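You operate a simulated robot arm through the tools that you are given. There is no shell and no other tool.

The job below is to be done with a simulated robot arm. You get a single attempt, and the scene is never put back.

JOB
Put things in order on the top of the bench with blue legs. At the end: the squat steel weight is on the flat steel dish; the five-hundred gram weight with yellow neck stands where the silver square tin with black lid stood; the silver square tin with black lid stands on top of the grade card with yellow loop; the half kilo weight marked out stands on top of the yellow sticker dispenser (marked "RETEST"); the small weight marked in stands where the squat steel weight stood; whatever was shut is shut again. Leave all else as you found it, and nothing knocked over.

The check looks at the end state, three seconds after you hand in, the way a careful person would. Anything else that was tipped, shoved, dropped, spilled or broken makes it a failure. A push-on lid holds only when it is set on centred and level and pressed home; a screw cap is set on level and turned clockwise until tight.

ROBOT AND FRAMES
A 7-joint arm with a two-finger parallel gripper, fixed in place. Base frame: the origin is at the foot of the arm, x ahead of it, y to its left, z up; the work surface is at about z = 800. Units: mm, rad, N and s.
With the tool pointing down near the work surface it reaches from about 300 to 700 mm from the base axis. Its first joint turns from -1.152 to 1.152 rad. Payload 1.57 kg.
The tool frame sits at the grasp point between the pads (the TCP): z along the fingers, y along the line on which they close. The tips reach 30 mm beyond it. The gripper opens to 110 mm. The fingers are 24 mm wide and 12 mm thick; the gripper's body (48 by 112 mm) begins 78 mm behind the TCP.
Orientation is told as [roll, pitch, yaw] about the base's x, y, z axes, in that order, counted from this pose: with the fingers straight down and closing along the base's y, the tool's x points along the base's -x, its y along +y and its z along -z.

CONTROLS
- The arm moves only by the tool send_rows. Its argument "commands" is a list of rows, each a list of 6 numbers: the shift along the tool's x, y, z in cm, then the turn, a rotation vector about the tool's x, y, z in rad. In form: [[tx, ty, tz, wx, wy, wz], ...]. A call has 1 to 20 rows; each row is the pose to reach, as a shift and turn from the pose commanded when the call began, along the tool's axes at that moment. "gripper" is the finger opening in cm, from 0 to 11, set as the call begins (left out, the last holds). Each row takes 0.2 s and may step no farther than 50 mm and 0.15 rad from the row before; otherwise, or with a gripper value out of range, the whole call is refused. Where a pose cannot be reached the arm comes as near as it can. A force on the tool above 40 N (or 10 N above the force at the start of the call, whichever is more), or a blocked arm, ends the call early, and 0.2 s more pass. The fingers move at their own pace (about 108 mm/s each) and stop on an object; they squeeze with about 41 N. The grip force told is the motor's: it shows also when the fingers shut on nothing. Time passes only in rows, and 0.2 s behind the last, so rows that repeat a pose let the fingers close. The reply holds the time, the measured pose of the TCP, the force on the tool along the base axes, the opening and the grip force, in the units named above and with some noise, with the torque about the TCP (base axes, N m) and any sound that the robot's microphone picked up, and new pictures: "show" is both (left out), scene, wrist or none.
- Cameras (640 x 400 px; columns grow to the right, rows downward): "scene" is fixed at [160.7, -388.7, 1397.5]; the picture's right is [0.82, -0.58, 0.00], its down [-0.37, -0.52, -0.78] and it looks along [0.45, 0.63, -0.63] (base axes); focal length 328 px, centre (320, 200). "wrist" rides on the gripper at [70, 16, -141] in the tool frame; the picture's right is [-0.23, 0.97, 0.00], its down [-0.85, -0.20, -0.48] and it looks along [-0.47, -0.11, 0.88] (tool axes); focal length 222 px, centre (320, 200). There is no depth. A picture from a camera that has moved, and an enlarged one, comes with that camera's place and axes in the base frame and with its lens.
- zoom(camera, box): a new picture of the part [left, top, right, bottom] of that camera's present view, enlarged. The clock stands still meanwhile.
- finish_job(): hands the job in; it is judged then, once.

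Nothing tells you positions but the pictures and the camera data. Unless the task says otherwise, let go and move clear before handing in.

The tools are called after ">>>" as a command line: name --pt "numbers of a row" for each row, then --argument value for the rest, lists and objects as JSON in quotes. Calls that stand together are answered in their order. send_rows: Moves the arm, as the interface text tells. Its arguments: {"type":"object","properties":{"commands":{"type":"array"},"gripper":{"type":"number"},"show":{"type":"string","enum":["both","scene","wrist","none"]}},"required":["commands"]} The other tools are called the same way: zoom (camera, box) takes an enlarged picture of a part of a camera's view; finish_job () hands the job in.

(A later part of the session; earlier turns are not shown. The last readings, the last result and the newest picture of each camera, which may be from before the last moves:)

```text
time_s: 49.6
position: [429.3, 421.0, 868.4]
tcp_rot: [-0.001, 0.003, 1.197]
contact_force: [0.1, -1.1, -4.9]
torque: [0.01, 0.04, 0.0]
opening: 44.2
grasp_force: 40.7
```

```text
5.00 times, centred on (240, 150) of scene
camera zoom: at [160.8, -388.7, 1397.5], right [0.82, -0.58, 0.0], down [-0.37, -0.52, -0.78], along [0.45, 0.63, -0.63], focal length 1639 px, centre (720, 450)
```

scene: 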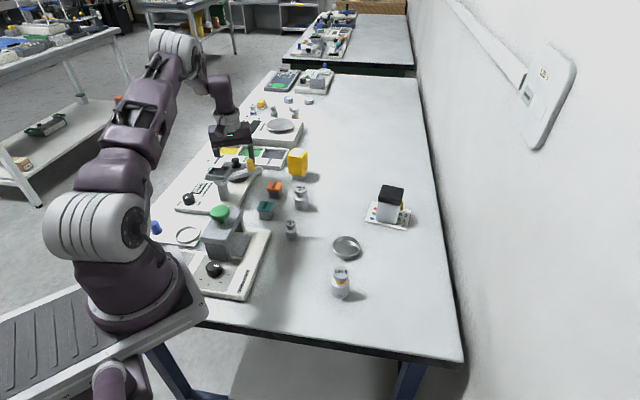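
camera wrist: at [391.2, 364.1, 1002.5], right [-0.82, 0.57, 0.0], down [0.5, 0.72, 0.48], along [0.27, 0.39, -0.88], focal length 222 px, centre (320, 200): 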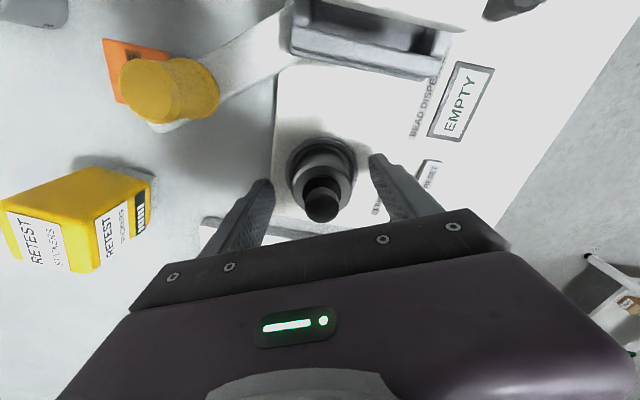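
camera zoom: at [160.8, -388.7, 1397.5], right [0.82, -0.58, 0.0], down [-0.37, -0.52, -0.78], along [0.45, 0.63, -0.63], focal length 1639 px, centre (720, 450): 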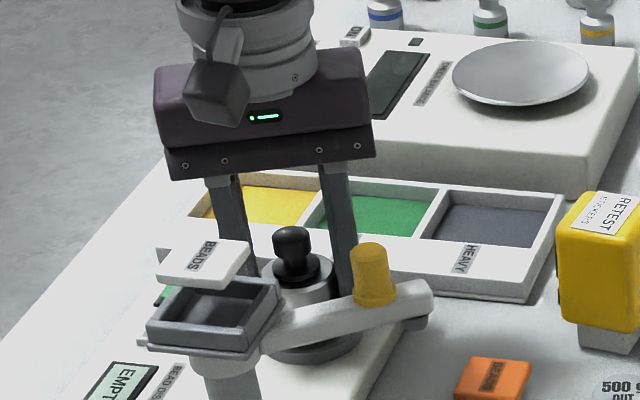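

It lifts free at about 4.9 N (~500 g), stopper in place – this is the squat weight. I'll raise it well clear and carry it over the dish.

>>> send_rows --pt "0 0 -4.3 0 0 0" --pt "0 0 -8.6 0 0 0" --pt "0 0 -13 0 0 0" --pt "3.1 -2.14 -13 0 0 0" --pt "6.2 -4.28 -13 0 0 0" --pt "9.3 -6.42 -13 0 0 0" --pt "12.4 -8.56 -13 0 0 0" --pt "15.5 -10.7 -13 0 0 0" --pt "18.6 -12.84 -13 0 0 0" --pt "21.7 -14.97 -13 0 0 0" --pt "24.8 -17.1 -13 0 0 0" --pt "27.9 -19.25 -13 0 0 0" --pt "31.0 -21.4 -13 0 0 0" --pt "34.1 -23.53 -13 0 0 0" --pt "34.1 -23.53 -13 0 0 0" --show "both"

>>> zoom --camera "scene" --box '[310, 170, 390, 270]'

>>> zoom --camera "scene" --box '[200, 130, 290, 200]'

>>> zoom --camera "wrist" --box '[220, 80, 420, 240]'

```text
time_s: 52.8
position: [524.2, 17.6, 1000.3]
tcp_rot: [-0.001, 0.001, 1.197]
contact_force: [-0.2, 0.3, -4.5]
torque: [-0.04, -0.01, -0.02]
opening: 44.0
grasp_force: 41.3
camera wrist: at [483.6, -41.5, 1140.1], right [-0.82, 0.57, 0.0], down [0.5, 0.72, 0.48], along [0.27, 0.39, -0.88], focal length 222 px, centre (320, 200)
```

scene: 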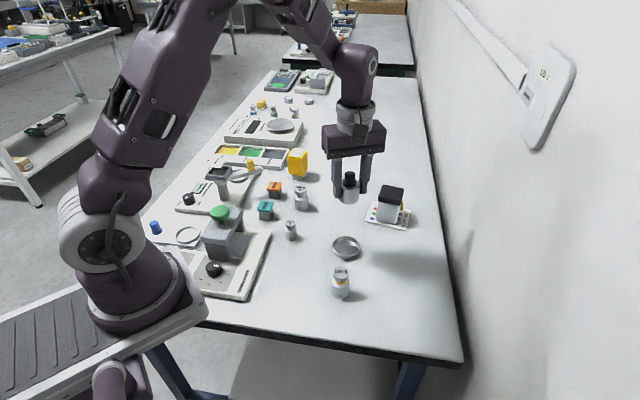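
wrist: 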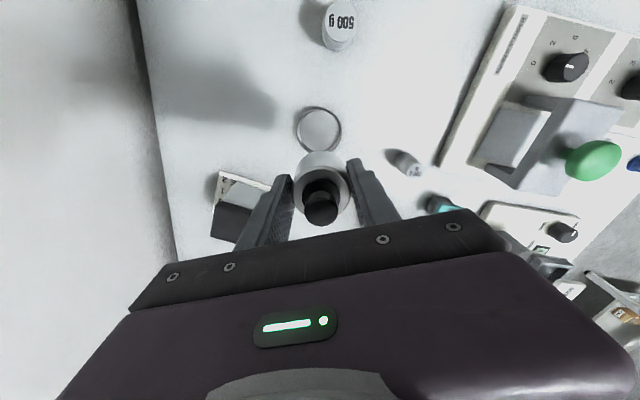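

```text
4.00 times, centred on (350, 220) of scene
camera zoom: at [160.8, -388.8, 1397.5], right [0.82, -0.58, 0.0], down [-0.37, -0.52, -0.78], along [0.45, 0.63, -0.63], focal length 1311 px, centre (200, 120)
```

zoom: 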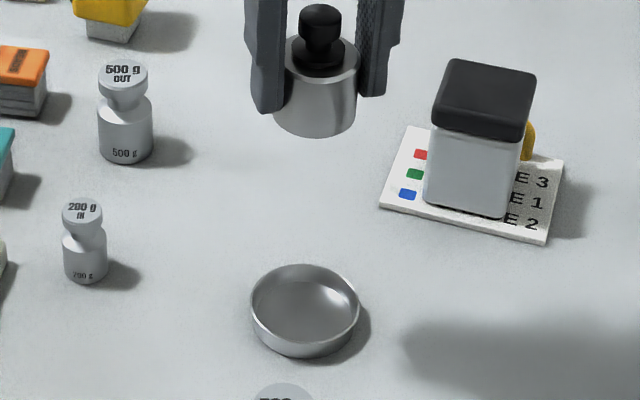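

```text
5.71 times, centred on (245, 165) of scene
camera zoom: at [160.8, -388.8, 1397.5], right [0.82, -0.58, 0.0], down [-0.37, -0.52, -0.78], along [0.45, 0.63, -0.63], focal length 1874 px, centre (749, 400)
```

zoom: 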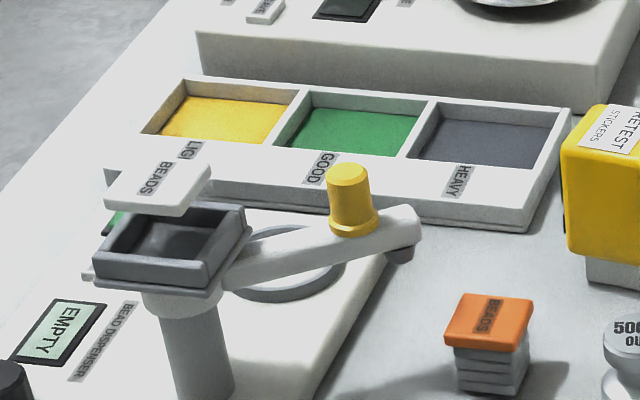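

```text
2.50 times, centred on (320, 160) of wrist
camera zoom: at [483.6, -41.5, 1140.1], right [-0.82, 0.57, 0.0], down [0.5, 0.72, 0.48], along [0.27, 0.39, -0.88], focal length 555 px, centre (320, 300)
```

zoom: 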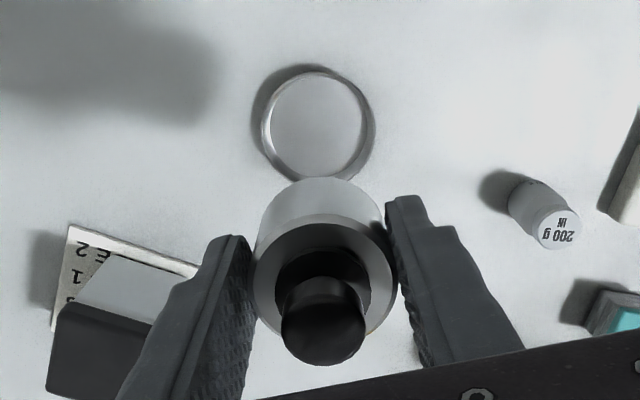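

The squat weight hangs about 40 mm below the grasp point, so the fingertips would meet the dish rim (z≈813) at this grip. I'll set it down on a free patch near (545,110) and regrip it higher.

>>> send_rows --pt "-3.1 0.46 2 0 0 0" --pt "-6.2 0.92 5 0 0 0" --pt "-9.33 1.38 8 0 0 0" --pt "-9.33 1.38 11 0 0 0" --pt "-9.33 1.38 14 0 0 0" --pt "-9.33 1.38 15 0 0 0" --pt "-9.33 1.38 15 0 0 0" --show "none"

>>> zoom --camera "scene" --box '[300, 170, 380, 270]'

```text
time_s: 54.4
position: [545.9, 109.6, 849.7]
tcp_rot: [-0.001, 0.0, 1.197]
contact_force: [-0.6, 0.1, -4.4]
torque: [0.0, 0.02, 0.02]
opening: 44.6
grasp_force: 41.1
```

```text
4.00 times, centred on (340, 220) of scene
camera zoom: at [160.8, -388.7, 1397.5], right [0.82, -0.58, 0.0], down [-0.37, -0.52, -0.78], along [0.45, 0.63, -0.63], focal length 1311 px, centre (240, 120)
```

zoom: 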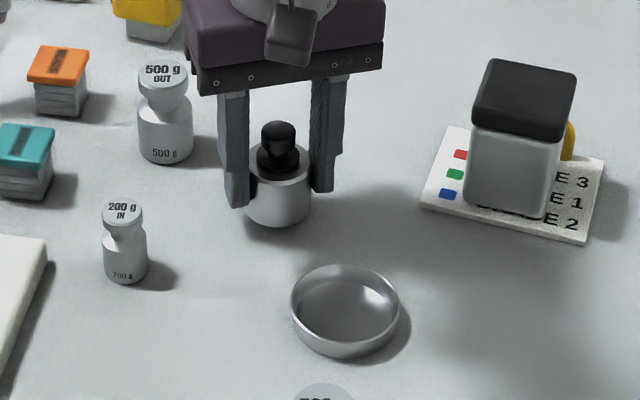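

Now lowering slowly until it touches the table.

>>> send_rows --pt "0 0 0.3 0 0 0" --pt "0 0 0.6 0 0 0" --pt "0 0 0.8 0 0 0" --show "none"

>>> send_rows --pt "0 0 0.1 0 0 0" --pt "0 0 0.2 0 0 0" --show "none"

```text
time_s: 55.2
position: [544.7, 109.7, 842.8]
tcp_rot: [-0.002, -0.001, 1.196]
contact_force: [-7.8, -2.2, 26.0]
torque: [0.16, 0.28, 0.02]
opening: 44.3
grasp_force: 41.1
```

```text
time_s: 55.8
position: [545.2, 111.1, 840.9]
tcp_rot: [-0.002, -0.003, 1.197]
contact_force: [-3.4, 0.9, 26.5]
torque: [0.09, 0.16, -0.04]
opening: 44.8
grasp_force: 40.6
```

>>> send_rows --pt "0 0 -0.2 0 0 0" --pt "0 0 -0.2 0 0 0" --show "none"

>>> send_rows --pt "0 0 0 0 0 0" --pt "0 0 0 0 0 0" --pt "0 0 -1.0 0 0 0" --pt "0 0 -1.0 0 0 0" --gripper 7.5 --show "none"

>>> zoom --camera "scene" --box '[310, 180, 370, 240]'

>>> zoom --camera "wrist" --box '[220, 80, 420, 240]'

```text
time_s: 56.4
position: [543.7, 110.2, 840.4]
tcp_rot: [0.002, 0.001, 1.197]
contact_force: [-0.4, 0.1, -4.4]
torque: [-0.03, 0.03, 0.03]
opening: 44.7
grasp_force: 41.5
```

```text
time_s: 57.4
position: [545.0, 110.1, 852.1]
tcp_rot: [0.001, 0.0, 1.199]
contact_force: [0.4, 0.1, -0.5]
torque: [-0.01, 0.02, 0.01]
opening: 75.0
grasp_force: 0.1
```

```text
6.67 times, centred on (340, 210) of scene
camera zoom: at [160.7, -388.7, 1397.5], right [0.82, -0.58, 0.0], down [-0.37, -0.52, -0.78], along [0.45, 0.63, -0.63], focal length 2186 px, centre (187, 133)
```

zoom: 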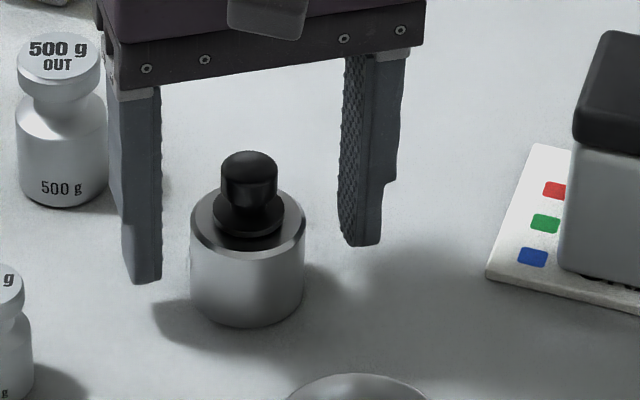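

```text
2.50 times, centred on (320, 160) of wrist
camera zoom: at [504.4, 51.4, 992.9], right [-0.82, 0.57, 0.0], down [0.5, 0.72, 0.48], along [0.27, 0.39, -0.88], focal length 555 px, centre (320, 300)
```

zoom: 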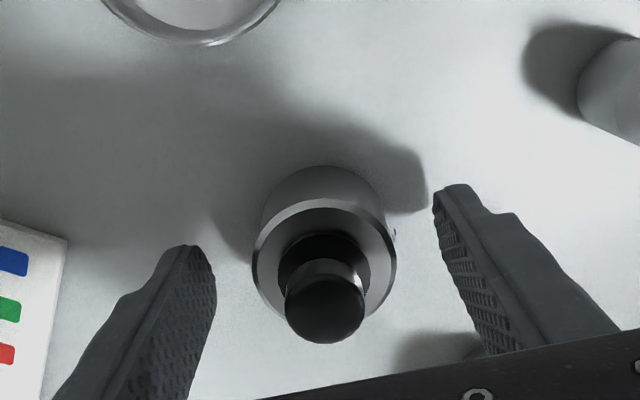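

The squat weight stands upright with its stopper in. I'll regrip it here about 10 mm higher.

>>> send_rows --pt "0.2 0.13 0 0 0 0" --pt "0.2 0.13 0 0 0 0" --show "none"

>>> send_rows --pt "0 0 0 0 0 0" --pt "0 0 0 0 0 0" --pt "0 0 0 0 0 0" --gripper 2.5 --show "none"

>>> send_rows --pt "0 0 -1 0 0 0" --pt "0 0 -2.5 0 0 0" --pt "0 0 -5 0 0 0" --pt "0 0 -5 0 0 0" --show "none"

>>> zoom --camera "scene" --box '[310, 170, 370, 240]'

```text
time_s: 58.0
position: [542.9, 108.6, 851.5]
tcp_rot: [0.0, -0.001, 1.198]
contact_force: [-0.4, -0.3, 0.4]
torque: [0.04, -0.01, 0.01]
opening: 74.9
grasp_force: 0.0
```

```text
time_s: 58.8
position: [544.1, 109.0, 851.1]
tcp_rot: [0.001, 0.001, 1.197]
contact_force: [1.1, -1.1, 1.1]
torque: [-0.02, 0.05, -0.01]
opening: 44.7
grasp_force: 40.7
```

```text
time_s: 59.8
position: [542.5, 109.9, 903.2]
tcp_rot: [-0.001, 0.0, 1.196]
contact_force: [0.9, -0.4, -5.3]
torque: [-0.02, -0.01, 0.02]
opening: 44.6
grasp_force: 40.9
```

```text
5.71 times, centred on (340, 205) of scene
camera zoom: at [160.8, -388.7, 1397.5], right [0.82, -0.58, 0.0], down [-0.37, -0.52, -0.78], along [0.45, 0.63, -0.63], focal length 1874 px, centre (206, 171)
```

zoom: 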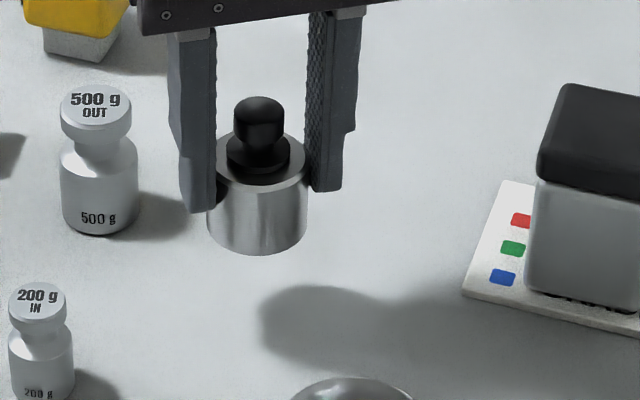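

>>> send_rows --pt "3.2 -0.5 0 0 0 0" --pt "6.5 -1.0 0 0 0 0" --pt "9.72 -1.56 0 0 0 0" --pt "9.72 -1.56 0 0 0 0" --pt "9.72 -1.56 0 0 0 0" --show "none"

>>> zoom --camera "scene" --box '[310, 190, 380, 270]'

>>> zoom --camera "wrist" --box '[220, 80, 420, 240]'

```text
time_s: 61.0
position: [522.4, 13.6, 902.6]
tcp_rot: [0.0, 0.0, 1.197]
contact_force: [-0.1, 0.0, -4.9]
torque: [-0.02, 0.02, 0.0]
opening: 44.5
grasp_force: 40.8
```

```text
5.00 times, centred on (345, 230) of scene
camera zoom: at [160.8, -388.7, 1397.5], right [0.82, -0.58, 0.0], down [-0.37, -0.52, -0.78], along [0.45, 0.63, -0.63], focal length 1639 px, centre (195, 50)
```

zoom: 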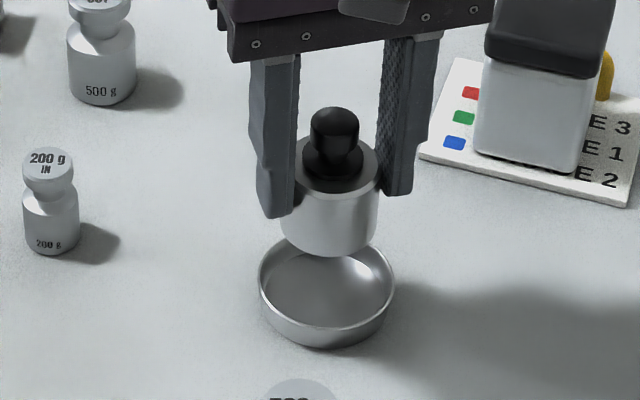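

```text
2.50 times, centred on (320, 160) of wrist
camera zoom: at [481.5, -46.6, 1043.0], right [-0.82, 0.57, 0.0], down [0.5, 0.72, 0.48], along [0.27, 0.39, -0.88], focal length 555 px, centre (320, 300)
```

zoom: 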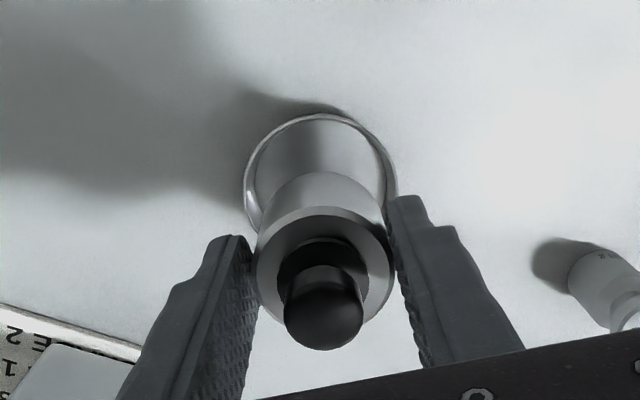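

Everything lines up over the dish. Lowering gently.

>>> send_rows --pt "0 0 1.5 0 0 0" --pt "0 0 3.0 0 0 0" --pt "0 0 4.0 0 0 0" --pt "0 0 4.5 0 0 0" --pt "0 0 4.5 0 0 0" --show "none"

>>> zoom --camera "scene" --box '[310, 190, 380, 270]'

>>> zoom --camera "wrist" --box '[220, 80, 420, 240]'

```text
time_s: 62.2
position: [523.2, 12.2, 855.9]
tcp_rot: [-0.001, -0.001, 1.197]
contact_force: [0.1, 0.0, -4.1]
torque: [-0.03, 0.03, 0.01]
opening: 44.5
grasp_force: 41.2
```

```text
5.00 times, centred on (345, 230) of scene
camera zoom: at [160.8, -388.7, 1397.5], right [0.82, -0.58, 0.0], down [-0.37, -0.52, -0.78], along [0.45, 0.63, -0.63], focal length 1639 px, centre (195, 50)
```

zoom: 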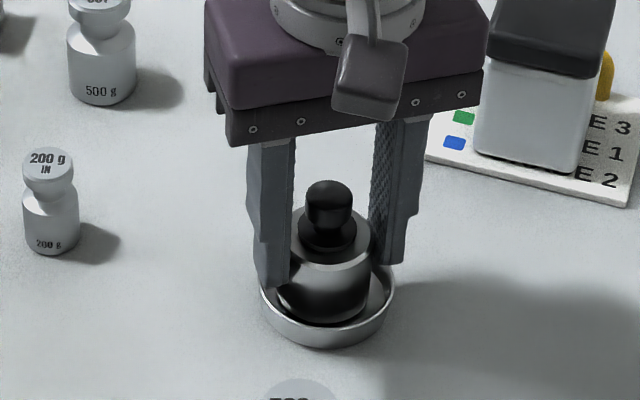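

```text
2.50 times, centred on (320, 160) of wrist
camera zoom: at [481.5, -46.2, 997.3], right [-0.82, 0.57, 0.0], down [0.5, 0.72, 0.48], along [0.27, 0.39, -0.88], focal length 555 px, centre (320, 300)
```

zoom: 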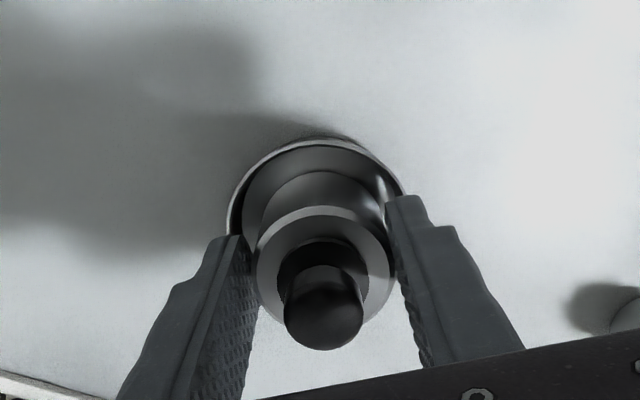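

>>> send_rows --pt "0 0 0.1 0 0 0" --pt "0 0 0.2 0 0 0" --show "none"

```text
time_s: 62.8
position: [522.6, 12.0, 855.6]
tcp_rot: [-0.002, 0.0, 1.197]
contact_force: [-2.7, 0.7, 14.4]
torque: [0.02, 0.14, 0.03]
opening: 44.5
grasp_force: 40.7
```

>>> send_rows --pt "0 0 -0.1 0 0 0" --pt "0 0 -0.1 0 0 0" --show "none"

>>> send_rows --pt "0 0 0 0 0 0" --pt "0 0 0 0 0 0" --pt "0 0 0 0 0 0" --gripper 7.0 --show "none"

>>> zoom --camera "scene" --box '[310, 190, 380, 270]'

```text
time_s: 63.4
position: [522.5, 12.3, 856.7]
tcp_rot: [-0.001, -0.001, 1.196]
contact_force: [2.2, 0.2, 4.5]
torque: [-0.01, -0.1, -0.05]
opening: 44.1
grasp_force: 41.1
```

```text
time_s: 64.2
position: [522.8, 12.0, 855.2]
tcp_rot: [-0.001, 0.001, 1.198]
contact_force: [0.5, -0.6, -0.5]
torque: [0.01, 0.02, 0.01]
opening: 69.8
grasp_force: 0.0
```

```text
5.00 times, centred on (345, 230) of scene
camera zoom: at [160.7, -388.7, 1397.5], right [0.82, -0.58, 0.0], down [-0.37, -0.52, -0.78], along [0.45, 0.63, -0.63], focal length 1639 px, centre (195, 50)
```

zoom: 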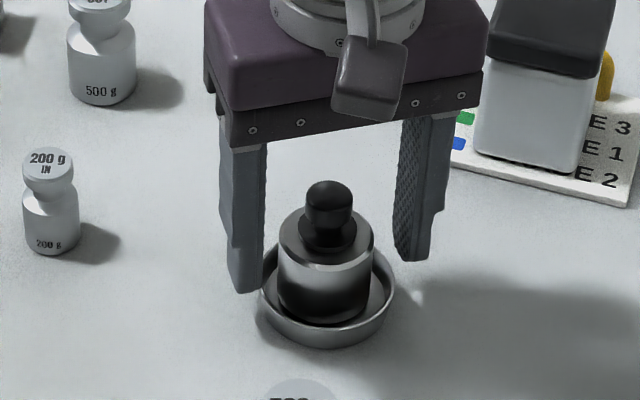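

The squat weight stands in the dish, stopper in. Next, the IN weight: I'll rise and hover over it.

>>> send_rows --pt "0 0 -4 0 0 0" --pt "0 0 -8 0 0 0" --pt "-1.7 3.1 -9.5 0 0 0" --pt "-3.4 6.2 -10.5 0 0 0" --pt "-5.2 9.3 -10.5 0 0 0" --pt "-6.87 12.31 -10.5 0 0 0" --pt "-6.87 12.31 -10.5 0 0 0" --gripper 6.0 --show "both"

>>> zoom --camera "wrist" --box '[240, 90, 400, 210]'

>>> zoom --camera "scene" --box '[310, 190, 420, 310]'

```text
time_s: 65.8
position: [432.3, 121.7, 960.2]
tcp_rot: [-0.002, 0.001, 1.197]
contact_force: [-0.1, 0.5, 0.5]
torque: [-0.02, -0.03, 0.02]
opening: 60.0
grasp_force: 0.0
camera wrist: at [391.3, 62.3, 1101.4], right [-0.82, 0.57, 0.0], down [0.5, 0.72, 0.48], along [0.27, 0.39, -0.88], focal length 222 px, centre (320, 200)
```

scene: 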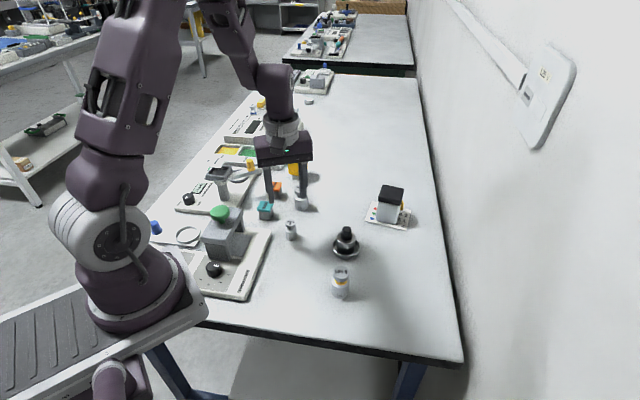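
wrist: 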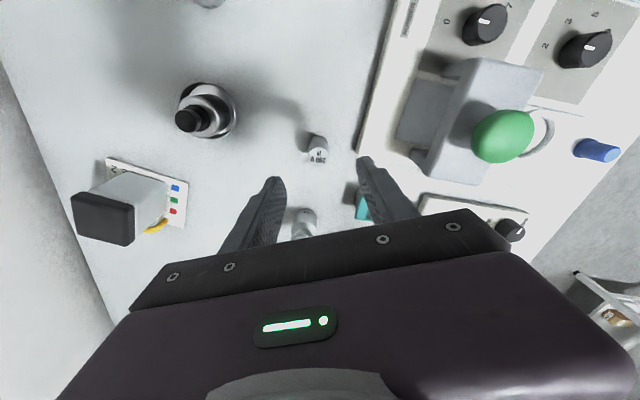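

```text
3.33 times, centred on (320, 150) of wrist
camera zoom: at [391.3, 62.3, 1101.4], right [-0.82, 0.57, 0.0], down [0.5, 0.72, 0.48], along [0.27, 0.39, -0.88], focal length 740 px, centre (320, 367)
```

zoom: 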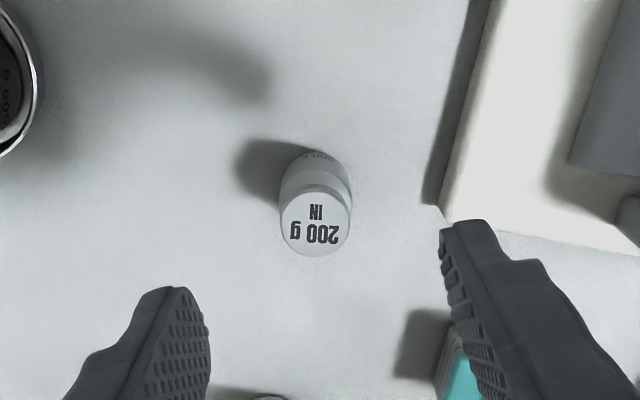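

```text
3.33 times, centred on (365, 250) of scene
camera zoom: at [160.7, -388.7, 1397.5], right [0.82, -0.58, 0.0], down [-0.37, -0.52, -0.78], along [0.45, 0.63, -0.63], focal length 1093 px, centre (170, 33)
```

zoom: 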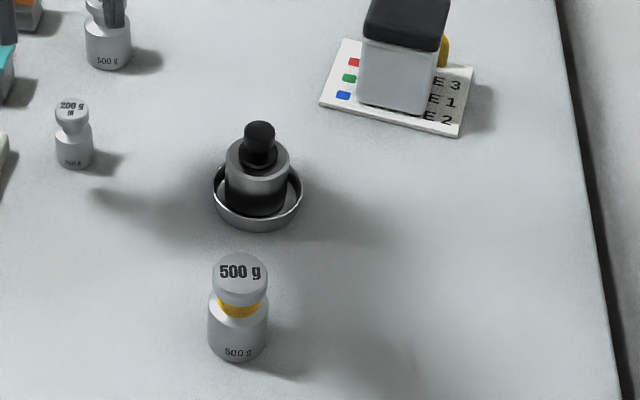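

>>> send_rows --pt "-0.2 -0.15 3 0 0 0" --pt "-0.2 -0.15 6 0 0 0" --pt "-0.2 -0.15 6 0 0 0" --gripper 5.5 --show "none"

>>> zoom --camera "wrist" --box '[240, 90, 400, 210]'

>>> zoom --camera "scene" --box '[260, 180, 330, 250]'

```text
time_s: 66.6
position: [435.5, 123.5, 900.7]
tcp_rot: [0.0, 0.0, 1.198]
contact_force: [-1.0, -1.2, 0.4]
torque: [0.01, 0.03, 0.03]
opening: 54.9
grasp_force: 0.1
```

```text
3.33 times, centred on (320, 150) of wrist
camera zoom: at [394.1, 64.0, 1041.8], right [-0.82, 0.57, 0.0], down [0.5, 0.72, 0.48], along [0.27, 0.39, -0.88], focal length 740 px, centre (320, 367)
```

zoom: 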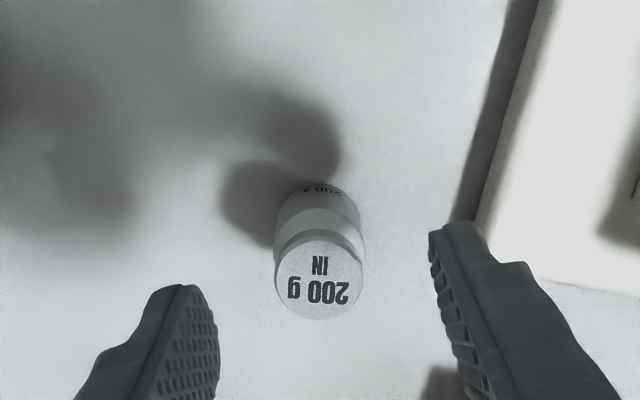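

```text
5.71 times, centred on (295, 215) of scene
camera zoom: at [160.7, -388.7, 1397.5], right [0.82, -0.58, 0.0], down [-0.37, -0.52, -0.78], along [0.45, 0.63, -0.63], focal length 1874 px, centre (463, 114)
```

zoom: 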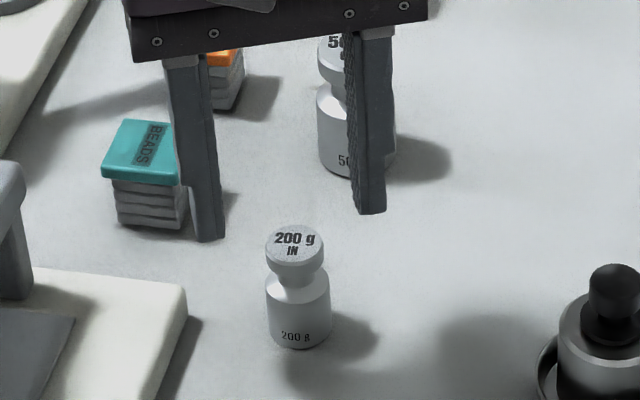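

>>> send_rows --pt "-0.12 -0.1 2.5 0 0 0" --pt "-0.12 -0.1 4.5 0 0 0" --pt "-0.12 -0.1 5.4 0 0 0" --pt "-0.12 -0.1 5.4 0 0 0" --show "none"

>>> zoom --camera "wrist" --box '[240, 110, 400, 230]'

>>> zoom --camera "scene" --box '[260, 180, 330, 250]'

```text
time_s: 67.6
position: [436.4, 122.6, 847.1]
tcp_rot: [-0.002, 0.001, 1.197]
contact_force: [0.4, 0.0, 0.5]
torque: [-0.01, -0.01, -0.01]
opening: 55.1
grasp_force: 0.1
```

```text
3.33 times, centred on (320, 170) of wrist
camera zoom: at [395.5, 64.6, 987.9], right [-0.82, 0.57, 0.0], down [0.5, 0.72, 0.48], along [0.27, 0.39, -0.88], focal length 740 px, centre (320, 300)
```

zoom: 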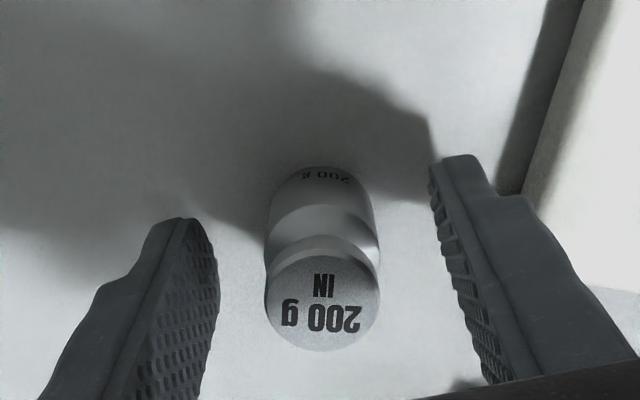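

```text
5.71 times, centred on (295, 215) of scene
camera zoom: at [160.7, -388.7, 1397.5], right [0.82, -0.58, 0.0], down [-0.37, -0.52, -0.78], along [0.45, 0.63, -0.63], focal length 1874 px, centre (463, 114)
```

zoom: 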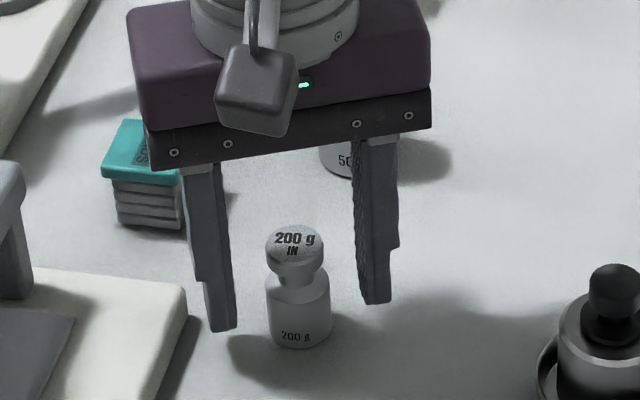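

Well centred. Closing on the IN weight.

>>> send_rows --pt "0 0 0 0 0 0" --pt "0 0 0 0 0 0" --pt "0 0 0 0 0 0" --gripper 1.0 --show "none"

>>> send_rows --pt "0 0 -1 0 0 0" --pt "0 0 -2 0 0 0" --pt "0 0 -2 0 0 0" --show "none"

>>> zoom --camera "scene" --box '[260, 180, 330, 250]'

>>> zoom --camera "wrist" --box '[240, 110, 400, 230]'

```text
time_s: 68.4
position: [435.0, 123.1, 847.6]
tcp_rot: [0.0, -0.001, 1.196]
contact_force: [-0.7, 0.1, 0.1]
torque: [0.05, 0.03, -0.01]
opening: 26.8
grasp_force: 37.4
```

```text
time_s: 69.2
position: [437.1, 123.3, 866.6]
tcp_rot: [0.0, 0.001, 1.199]
contact_force: [-0.4, -0.7, -2.1]
torque: [-0.02, 0.02, 0.01]
opening: 27.1
grasp_force: 37.7
```

```text
5.71 times, centred on (295, 215) of scene
camera zoom: at [160.7, -388.7, 1397.5], right [0.82, -0.58, 0.0], down [-0.37, -0.52, -0.78], along [0.45, 0.63, -0.63], focal length 1874 px, centre (463, 114)
```

zoom: 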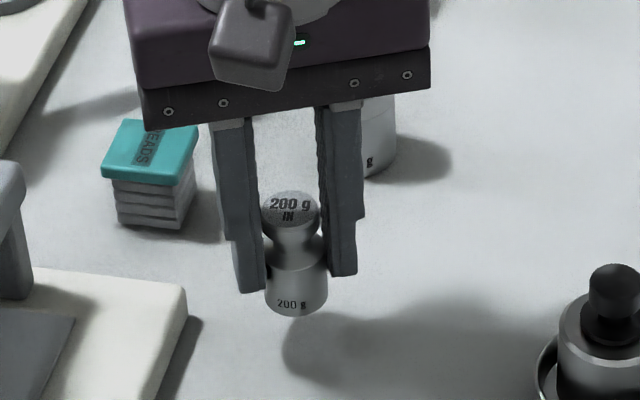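

```text
3.33 times, centred on (320, 170) of wrist
camera zoom: at [395.4, 64.8, 1007.9], right [-0.82, 0.57, 0.0], down [0.5, 0.72, 0.48], along [0.27, 0.39, -0.88], focal length 740 px, centre (320, 300)
```

zoom: 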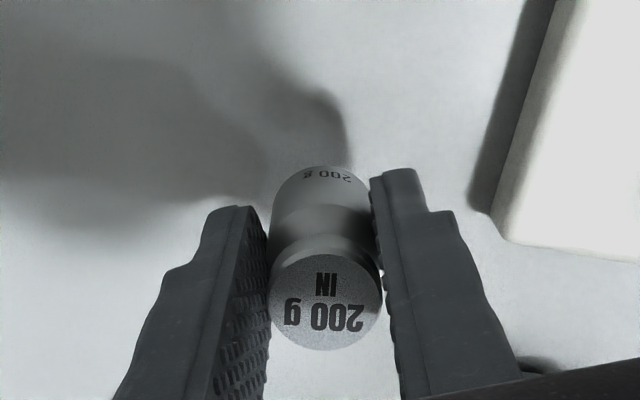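

>>> send_rows --pt "0 0 -4.5 0 0 0" --pt "0 0 -9 0 0 0" --pt "0 0 -13.3 0 0 0" --pt "-3.95 1.62 -13.3 0 0 0" --pt "-7.9 3.24 -13.3 0 0 0" --pt "-11.84 4.86 -13.3 0 0 0" --pt "-15.79 6.47 -13.3 0 0 0" --pt "-19.74 8.09 -13.3 0 0 0" --pt "-23.68 9.71 -13.3 0 0 0" --pt "-27.63 11.33 -13.3 0 0 0" --pt "-27.63 11.33 -13.3 0 0 0" --show "both"

>>> zoom --camera "wrist" --box '[240, 80, 400, 210]'

>>> zoom --camera "scene" --box '[200, 110, 280, 190]'

```text
time_s: 71.6
position: [431.7, 422.7, 999.7]
tcp_rot: [-0.001, 0.001, 1.201]
contact_force: [0.5, -0.2, -2.3]
torque: [0.0, -0.05, 0.01]
opening: 26.9
grasp_force: 38.0
camera wrist: at [390.5, 364.0, 1140.7], right [-0.82, 0.57, 0.0], down [0.5, 0.72, 0.48], along [0.27, 0.39, -0.88], focal length 222 px, centre (320, 200)
```

scene: 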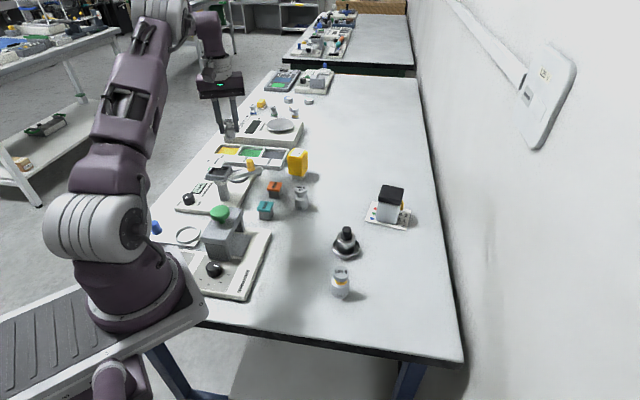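
wrist: 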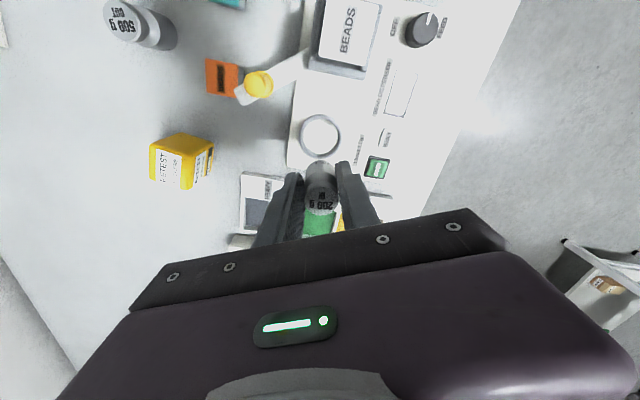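

```text
3.08 times, centred on (320, 145) of wrist
camera zoom: at [390.5, 364.0, 1140.7], right [-0.82, 0.57, 0.0], down [0.5, 0.72, 0.48], along [0.27, 0.39, -0.88], focal length 684 px, centre (320, 369)
```

zoom: 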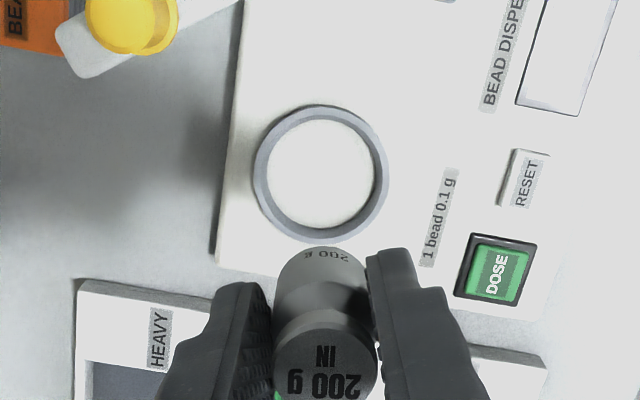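

```text
5.00 times, centred on (240, 150) of scene
camera zoom: at [160.8, -388.7, 1397.5], right [0.82, -0.58, 0.0], down [-0.37, -0.52, -0.78], along [0.45, 0.63, -0.63], focal length 1639 px, centre (720, 450)
```

zoom: 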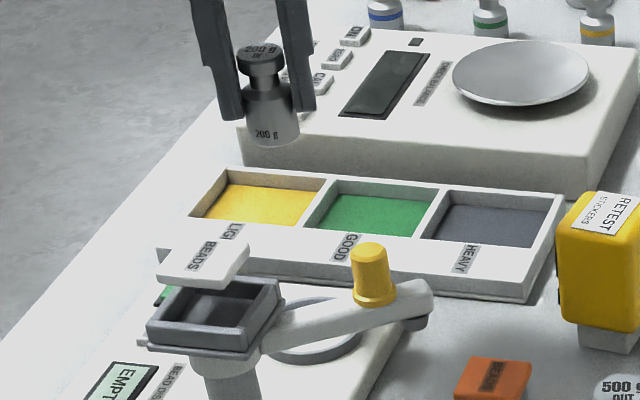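

The empty nest ring (inner ≈49 mm) is right below. Lowering the IN weight, with a small correction toward the nest centre.

>>> send_rows --pt "0.37 0.15 3 0 0 0" --pt "0.37 0.15 6 0 0 0" --pt "0.37 0.15 9 0 0 0" --pt "0.37 0.15 11.5 0 0 0" --pt "0.37 0.15 11.5 0 0 0" --show "none"

>>> zoom --camera "wrist" --box '[240, 80, 400, 210]'

>>> zoom --camera "scene" --box '[200, 110, 280, 190]'

```text
time_s: 72.8
position: [429.3, 419.3, 884.5]
tcp_rot: [0.001, 0.0, 1.196]
contact_force: [0.2, -0.4, -2.5]
torque: [-0.02, -0.02, -0.03]
opening: 26.8
grasp_force: 38.2
```

```text
3.08 times, centred on (320, 145) of wrist
camera zoom: at [388.3, 360.9, 1026.2], right [-0.82, 0.57, 0.0], down [0.5, 0.72, 0.48], along [0.27, 0.39, -0.88], focal length 684 px, centre (320, 369)
```

zoom: 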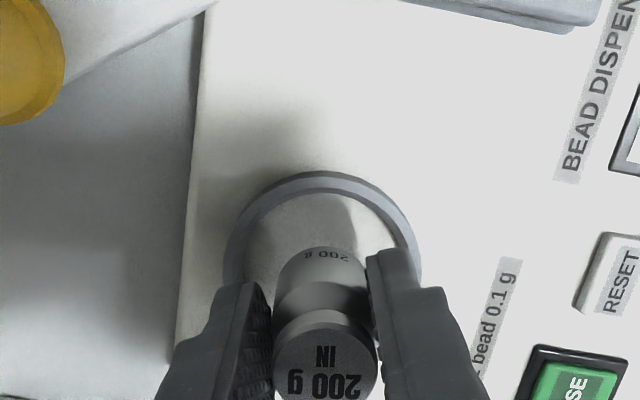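

```text
5.00 times, centred on (240, 150) of scene
camera zoom: at [160.7, -388.7, 1397.5], right [0.82, -0.58, 0.0], down [-0.37, -0.52, -0.78], along [0.45, 0.63, -0.63], focal length 1639 px, centre (720, 450)
```

zoom: 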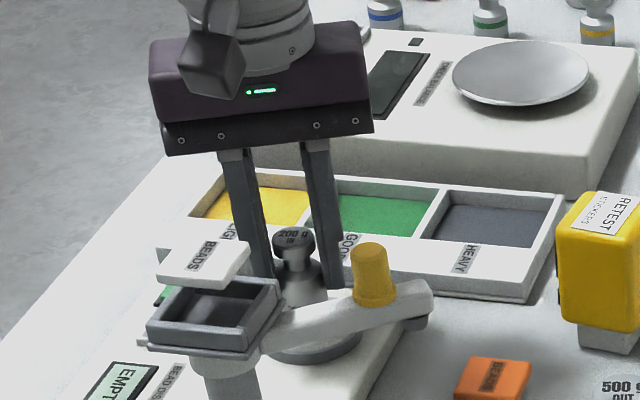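

>>> send_rows --pt "0 0 0.8 0 0 0" --pt "0 0 1.3 0 0 0" --pt "0 0 1.5 0 0 0" --show "none"

>>> send_rows --pt "0 0 0.1 0 0 0" --pt "0 0 0.2 0 0 0" --show "none"

```text
time_s: 73.6
position: [428.9, 419.3, 869.4]
tcp_rot: [0.0, 0.001, 1.197]
contact_force: [0.3, 0.0, -2.6]
torque: [0.02, 0.02, 0.0]
opening: 26.7
grasp_force: 37.5
```

```text
time_s: 74.2
position: [428.9, 419.5, 868.3]
tcp_rot: [0.0, 0.0, 1.198]
contact_force: [0.2, -0.9, -2.2]
torque: [-0.01, -0.01, 0.02]
opening: 27.1
grasp_force: 37.3
```

>>> send_rows --pt "0 0 0.1 0 0 0" --pt "0 0 0.2 0 0 0" --show "none"

>>> zoom --camera "wrist" --box '[240, 80, 400, 210]'

```text
time_s: 74.8
position: [427.4, 418.9, 865.6]
tcp_rot: [0.001, 0.002, 1.196]
contact_force: [-0.3, 0.1, -2.2]
torque: [0.02, 0.01, -0.02]
opening: 26.7
grasp_force: 37.9
```

```text
3.08 times, centred on (320, 145) of wrist
camera zoom: at [387.6, 360.3, 1006.9], right [-0.82, 0.57, 0.0], down [0.5, 0.72, 0.48], along [0.27, 0.39, -0.88], focal length 684 px, centre (320, 369)
```

zoom: 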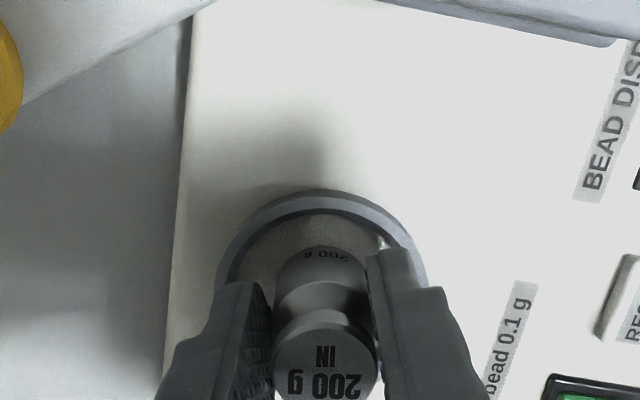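

>>> send_rows --pt "0 0 0.1 0 0 0" --pt "0 0 0.2 0 0 0" --show "none"

>>> send_rows --pt "0 0 0.1 0 0 0" --pt "0 0 0.15 0 0 0" --show "none"

```text
time_s: 75.4
position: [427.8, 419.4, 865.5]
tcp_rot: [-0.001, -0.003, 1.197]
contact_force: [-3.4, -7.7, 20.9]
torque: [-0.26, 0.18, -0.08]
opening: 27.1
grasp_force: 37.6
```

```text
time_s: 76.0
position: [429.5, 420.3, 863.9]
tcp_rot: [-0.002, -0.002, 1.198]
contact_force: [-1.4, -0.4, 24.4]
torque: [0.13, -0.05, -0.07]
opening: 27.1
grasp_force: 37.9
```

>>> send_rows --pt "0 0 -0.15 0 0 0" --pt "0 0 -0.15 0 0 0" --show "none"

>>> send_rows --pt "0 0 0 0 0 0" --pt "0 0 0 0 0 0" --pt "0 0 0 0 0 0" --gripper 5.5 --show "none"

>>> zoom --camera "wrist" --box '[240, 80, 400, 210]'

>>> zoom --camera "scene" --box '[200, 110, 280, 190]'

```text
time_s: 76.6
position: [428.3, 419.1, 863.8]
tcp_rot: [0.0, 0.0, 1.198]
contact_force: [2.8, 2.7, 7.6]
torque: [0.29, -0.17, -0.01]
opening: 26.9
grasp_force: 37.5
```

```text
time_s: 77.4
position: [428.6, 418.3, 864.0]
tcp_rot: [0.0, 0.001, 1.198]
contact_force: [-1.3, -0.2, 0.1]
torque: [-0.01, 0.01, -0.03]
opening: 54.9
grasp_force: 0.1
```

```text
3.08 times, centred on (320, 145) of wrist
camera zoom: at [387.5, 360.3, 1004.8], right [-0.82, 0.57, 0.0], down [0.5, 0.72, 0.48], along [0.27, 0.39, -0.88], focal length 684 px, centre (320, 369)
```

zoom: 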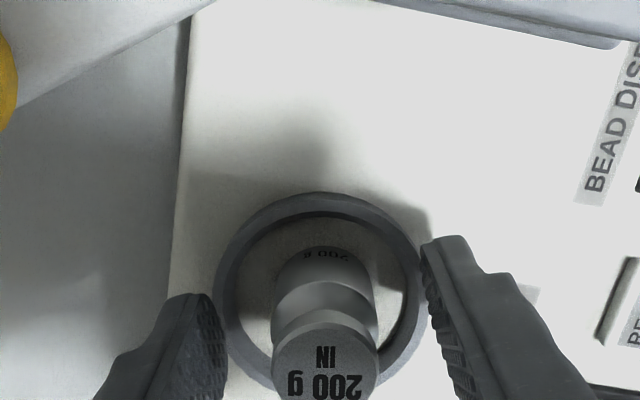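

```text
5.00 times, centred on (240, 150) of scene
camera zoom: at [160.7, -388.7, 1397.5], right [0.82, -0.58, 0.0], down [-0.37, -0.52, -0.78], along [0.45, 0.63, -0.63], focal length 1639 px, centre (720, 450)
```

zoom: 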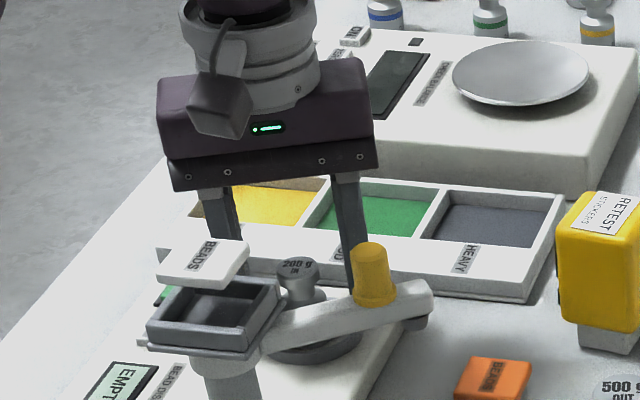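

The IN weight stands in the nest. Next is the OUT weight; I'll rise clear and hover over it.

>>> send_rows --pt "0 0 -4.5 0 0 0" --pt "0 0 -9 0 0 0" --pt "0 0 -13.5 0 0 0" --pt "2.84 -2.64 -13.5 0 0 0" --pt "5.67 -5.27 -13.5 0 0 0" --pt "8.51 -7.91 -13.5 0 0 0" --pt "11.35 -10.55 -13.5 0 0 0" --pt "14.18 -13.18 -12.0 0 0 0" --pt "17.02 -15.82 -10.5 0 0 0" --pt "17.02 -15.82 -10.5 0 0 0" --gripper 7.0 --show "both"

>>> zoom --camera "wrist" --box '[240, 90, 400, 210]'

>>> zoom --camera "scene" --box '[200, 130, 280, 190]'

>>> zoom --camera "scene" --box '[270, 140, 330, 220]'

```text
time_s: 79.6
position: [513.1, 202.0, 968.0]
tcp_rot: [0.001, 0.0, 1.198]
contact_force: [0.2, 0.4, 0.0]
torque: [0.03, -0.02, 0.01]
opening: 69.9
grasp_force: 0.1
camera wrist: at [473.0, 144.0, 1109.0], right [-0.82, 0.57, 0.0], down [0.5, 0.72, 0.48], along [0.27, 0.39, -0.88], focal length 222 px, centre (320, 200)
```

scene: 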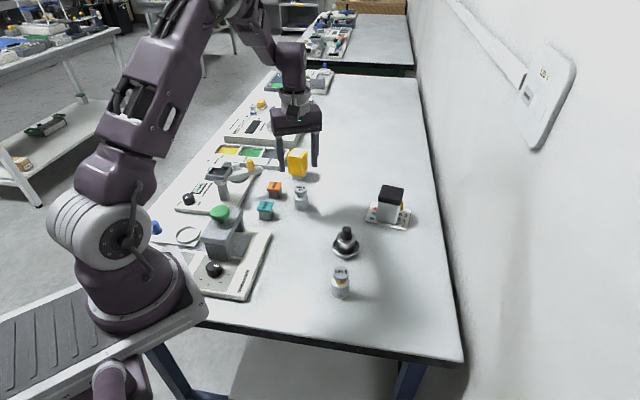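
wrist: 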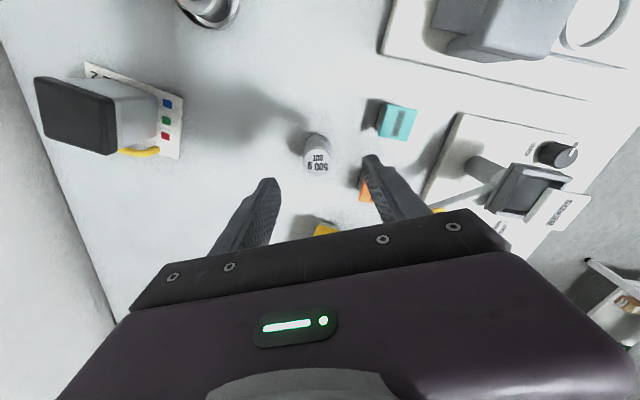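

```text
3.33 times, centred on (320, 150) of wrist
camera zoom: at [473.0, 144.0, 1109.0], right [-0.82, 0.57, 0.0], down [0.5, 0.72, 0.48], along [0.27, 0.39, -0.88], focal length 740 px, centre (320, 367)
```

zoom: 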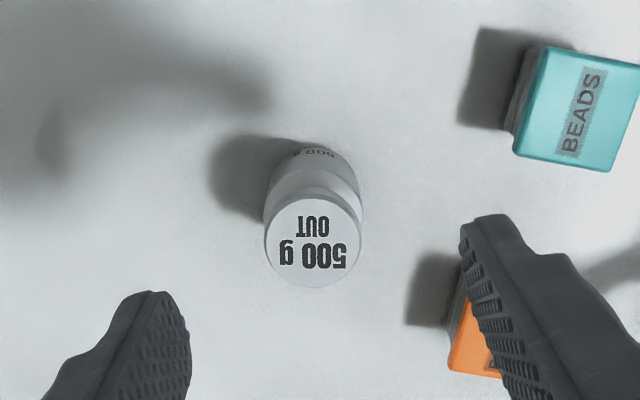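

```text
6.67 times, centred on (240, 160) of scene
camera zoom: at [160.7, -388.8, 1397.5], right [0.82, -0.58, 0.0], down [-0.37, -0.52, -0.78], along [0.45, 0.63, -0.63], focal length 2186 px, centre (853, 467)
```

zoom: 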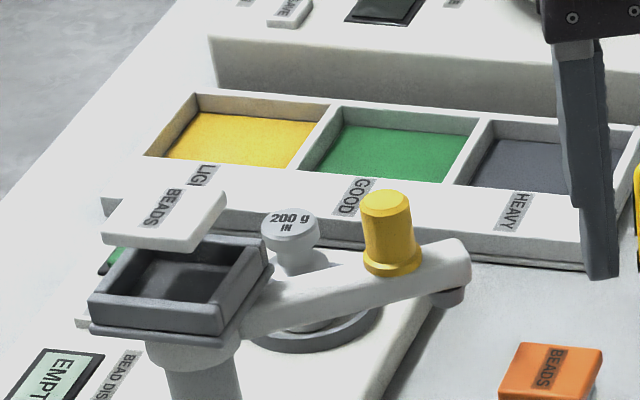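

```text
5.00 times, centred on (300, 180) of scene
camera zoom: at [160.7, -388.8, 1397.5], right [0.82, -0.58, 0.0], down [-0.37, -0.52, -0.78], along [0.45, 0.63, -0.63], focal length 1639 px, centre (420, 300)
```

zoom: 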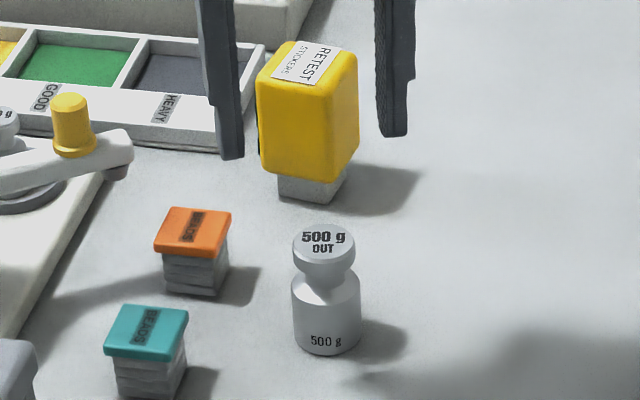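

>>> send_rows --pt "-0.45 -0.25 2.5 0 0 0" --pt "-0.45 -0.25 4.8 0 0 0" --pt "-0.45 -0.25 4.8 0 0 0" --show "none"

>>> zoom --camera "wrist" --box '[240, 100, 400, 220]'

>>> zoom --camera "scene" --box '[270, 140, 330, 220]'

```text
time_s: 80.4
position: [519.0, 206.4, 920.6]
tcp_rot: [-0.001, 0.0, 1.198]
contact_force: [-0.8, 0.6, -0.3]
torque: [0.02, -0.02, 0.04]
opening: 69.8
grasp_force: 0.1
```

```text
3.33 times, centred on (320, 160) of wrist
camera zoom: at [477.6, 147.8, 1061.7], right [-0.82, 0.57, 0.0], down [0.5, 0.72, 0.48], along [0.27, 0.39, -0.88], focal length 740 px, centre (320, 333)
```

zoom: 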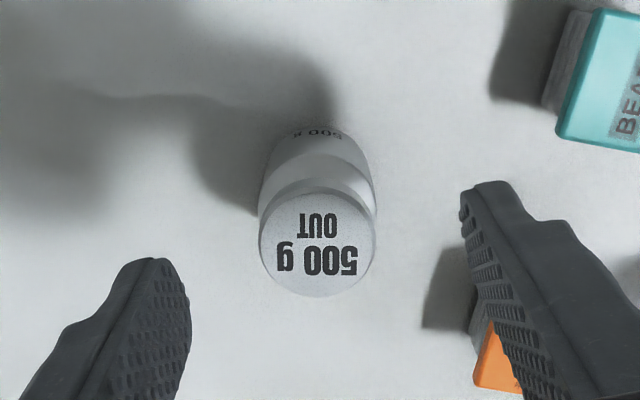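

```text
5.00 times, centred on (300, 180) of scene
camera zoom: at [160.7, -388.7, 1397.5], right [0.82, -0.58, 0.0], down [-0.37, -0.52, -0.78], along [0.45, 0.63, -0.63], focal length 1639 px, centre (420, 300)
```

zoom: 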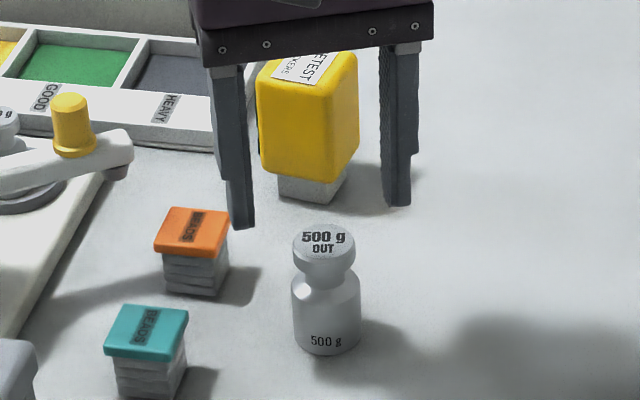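

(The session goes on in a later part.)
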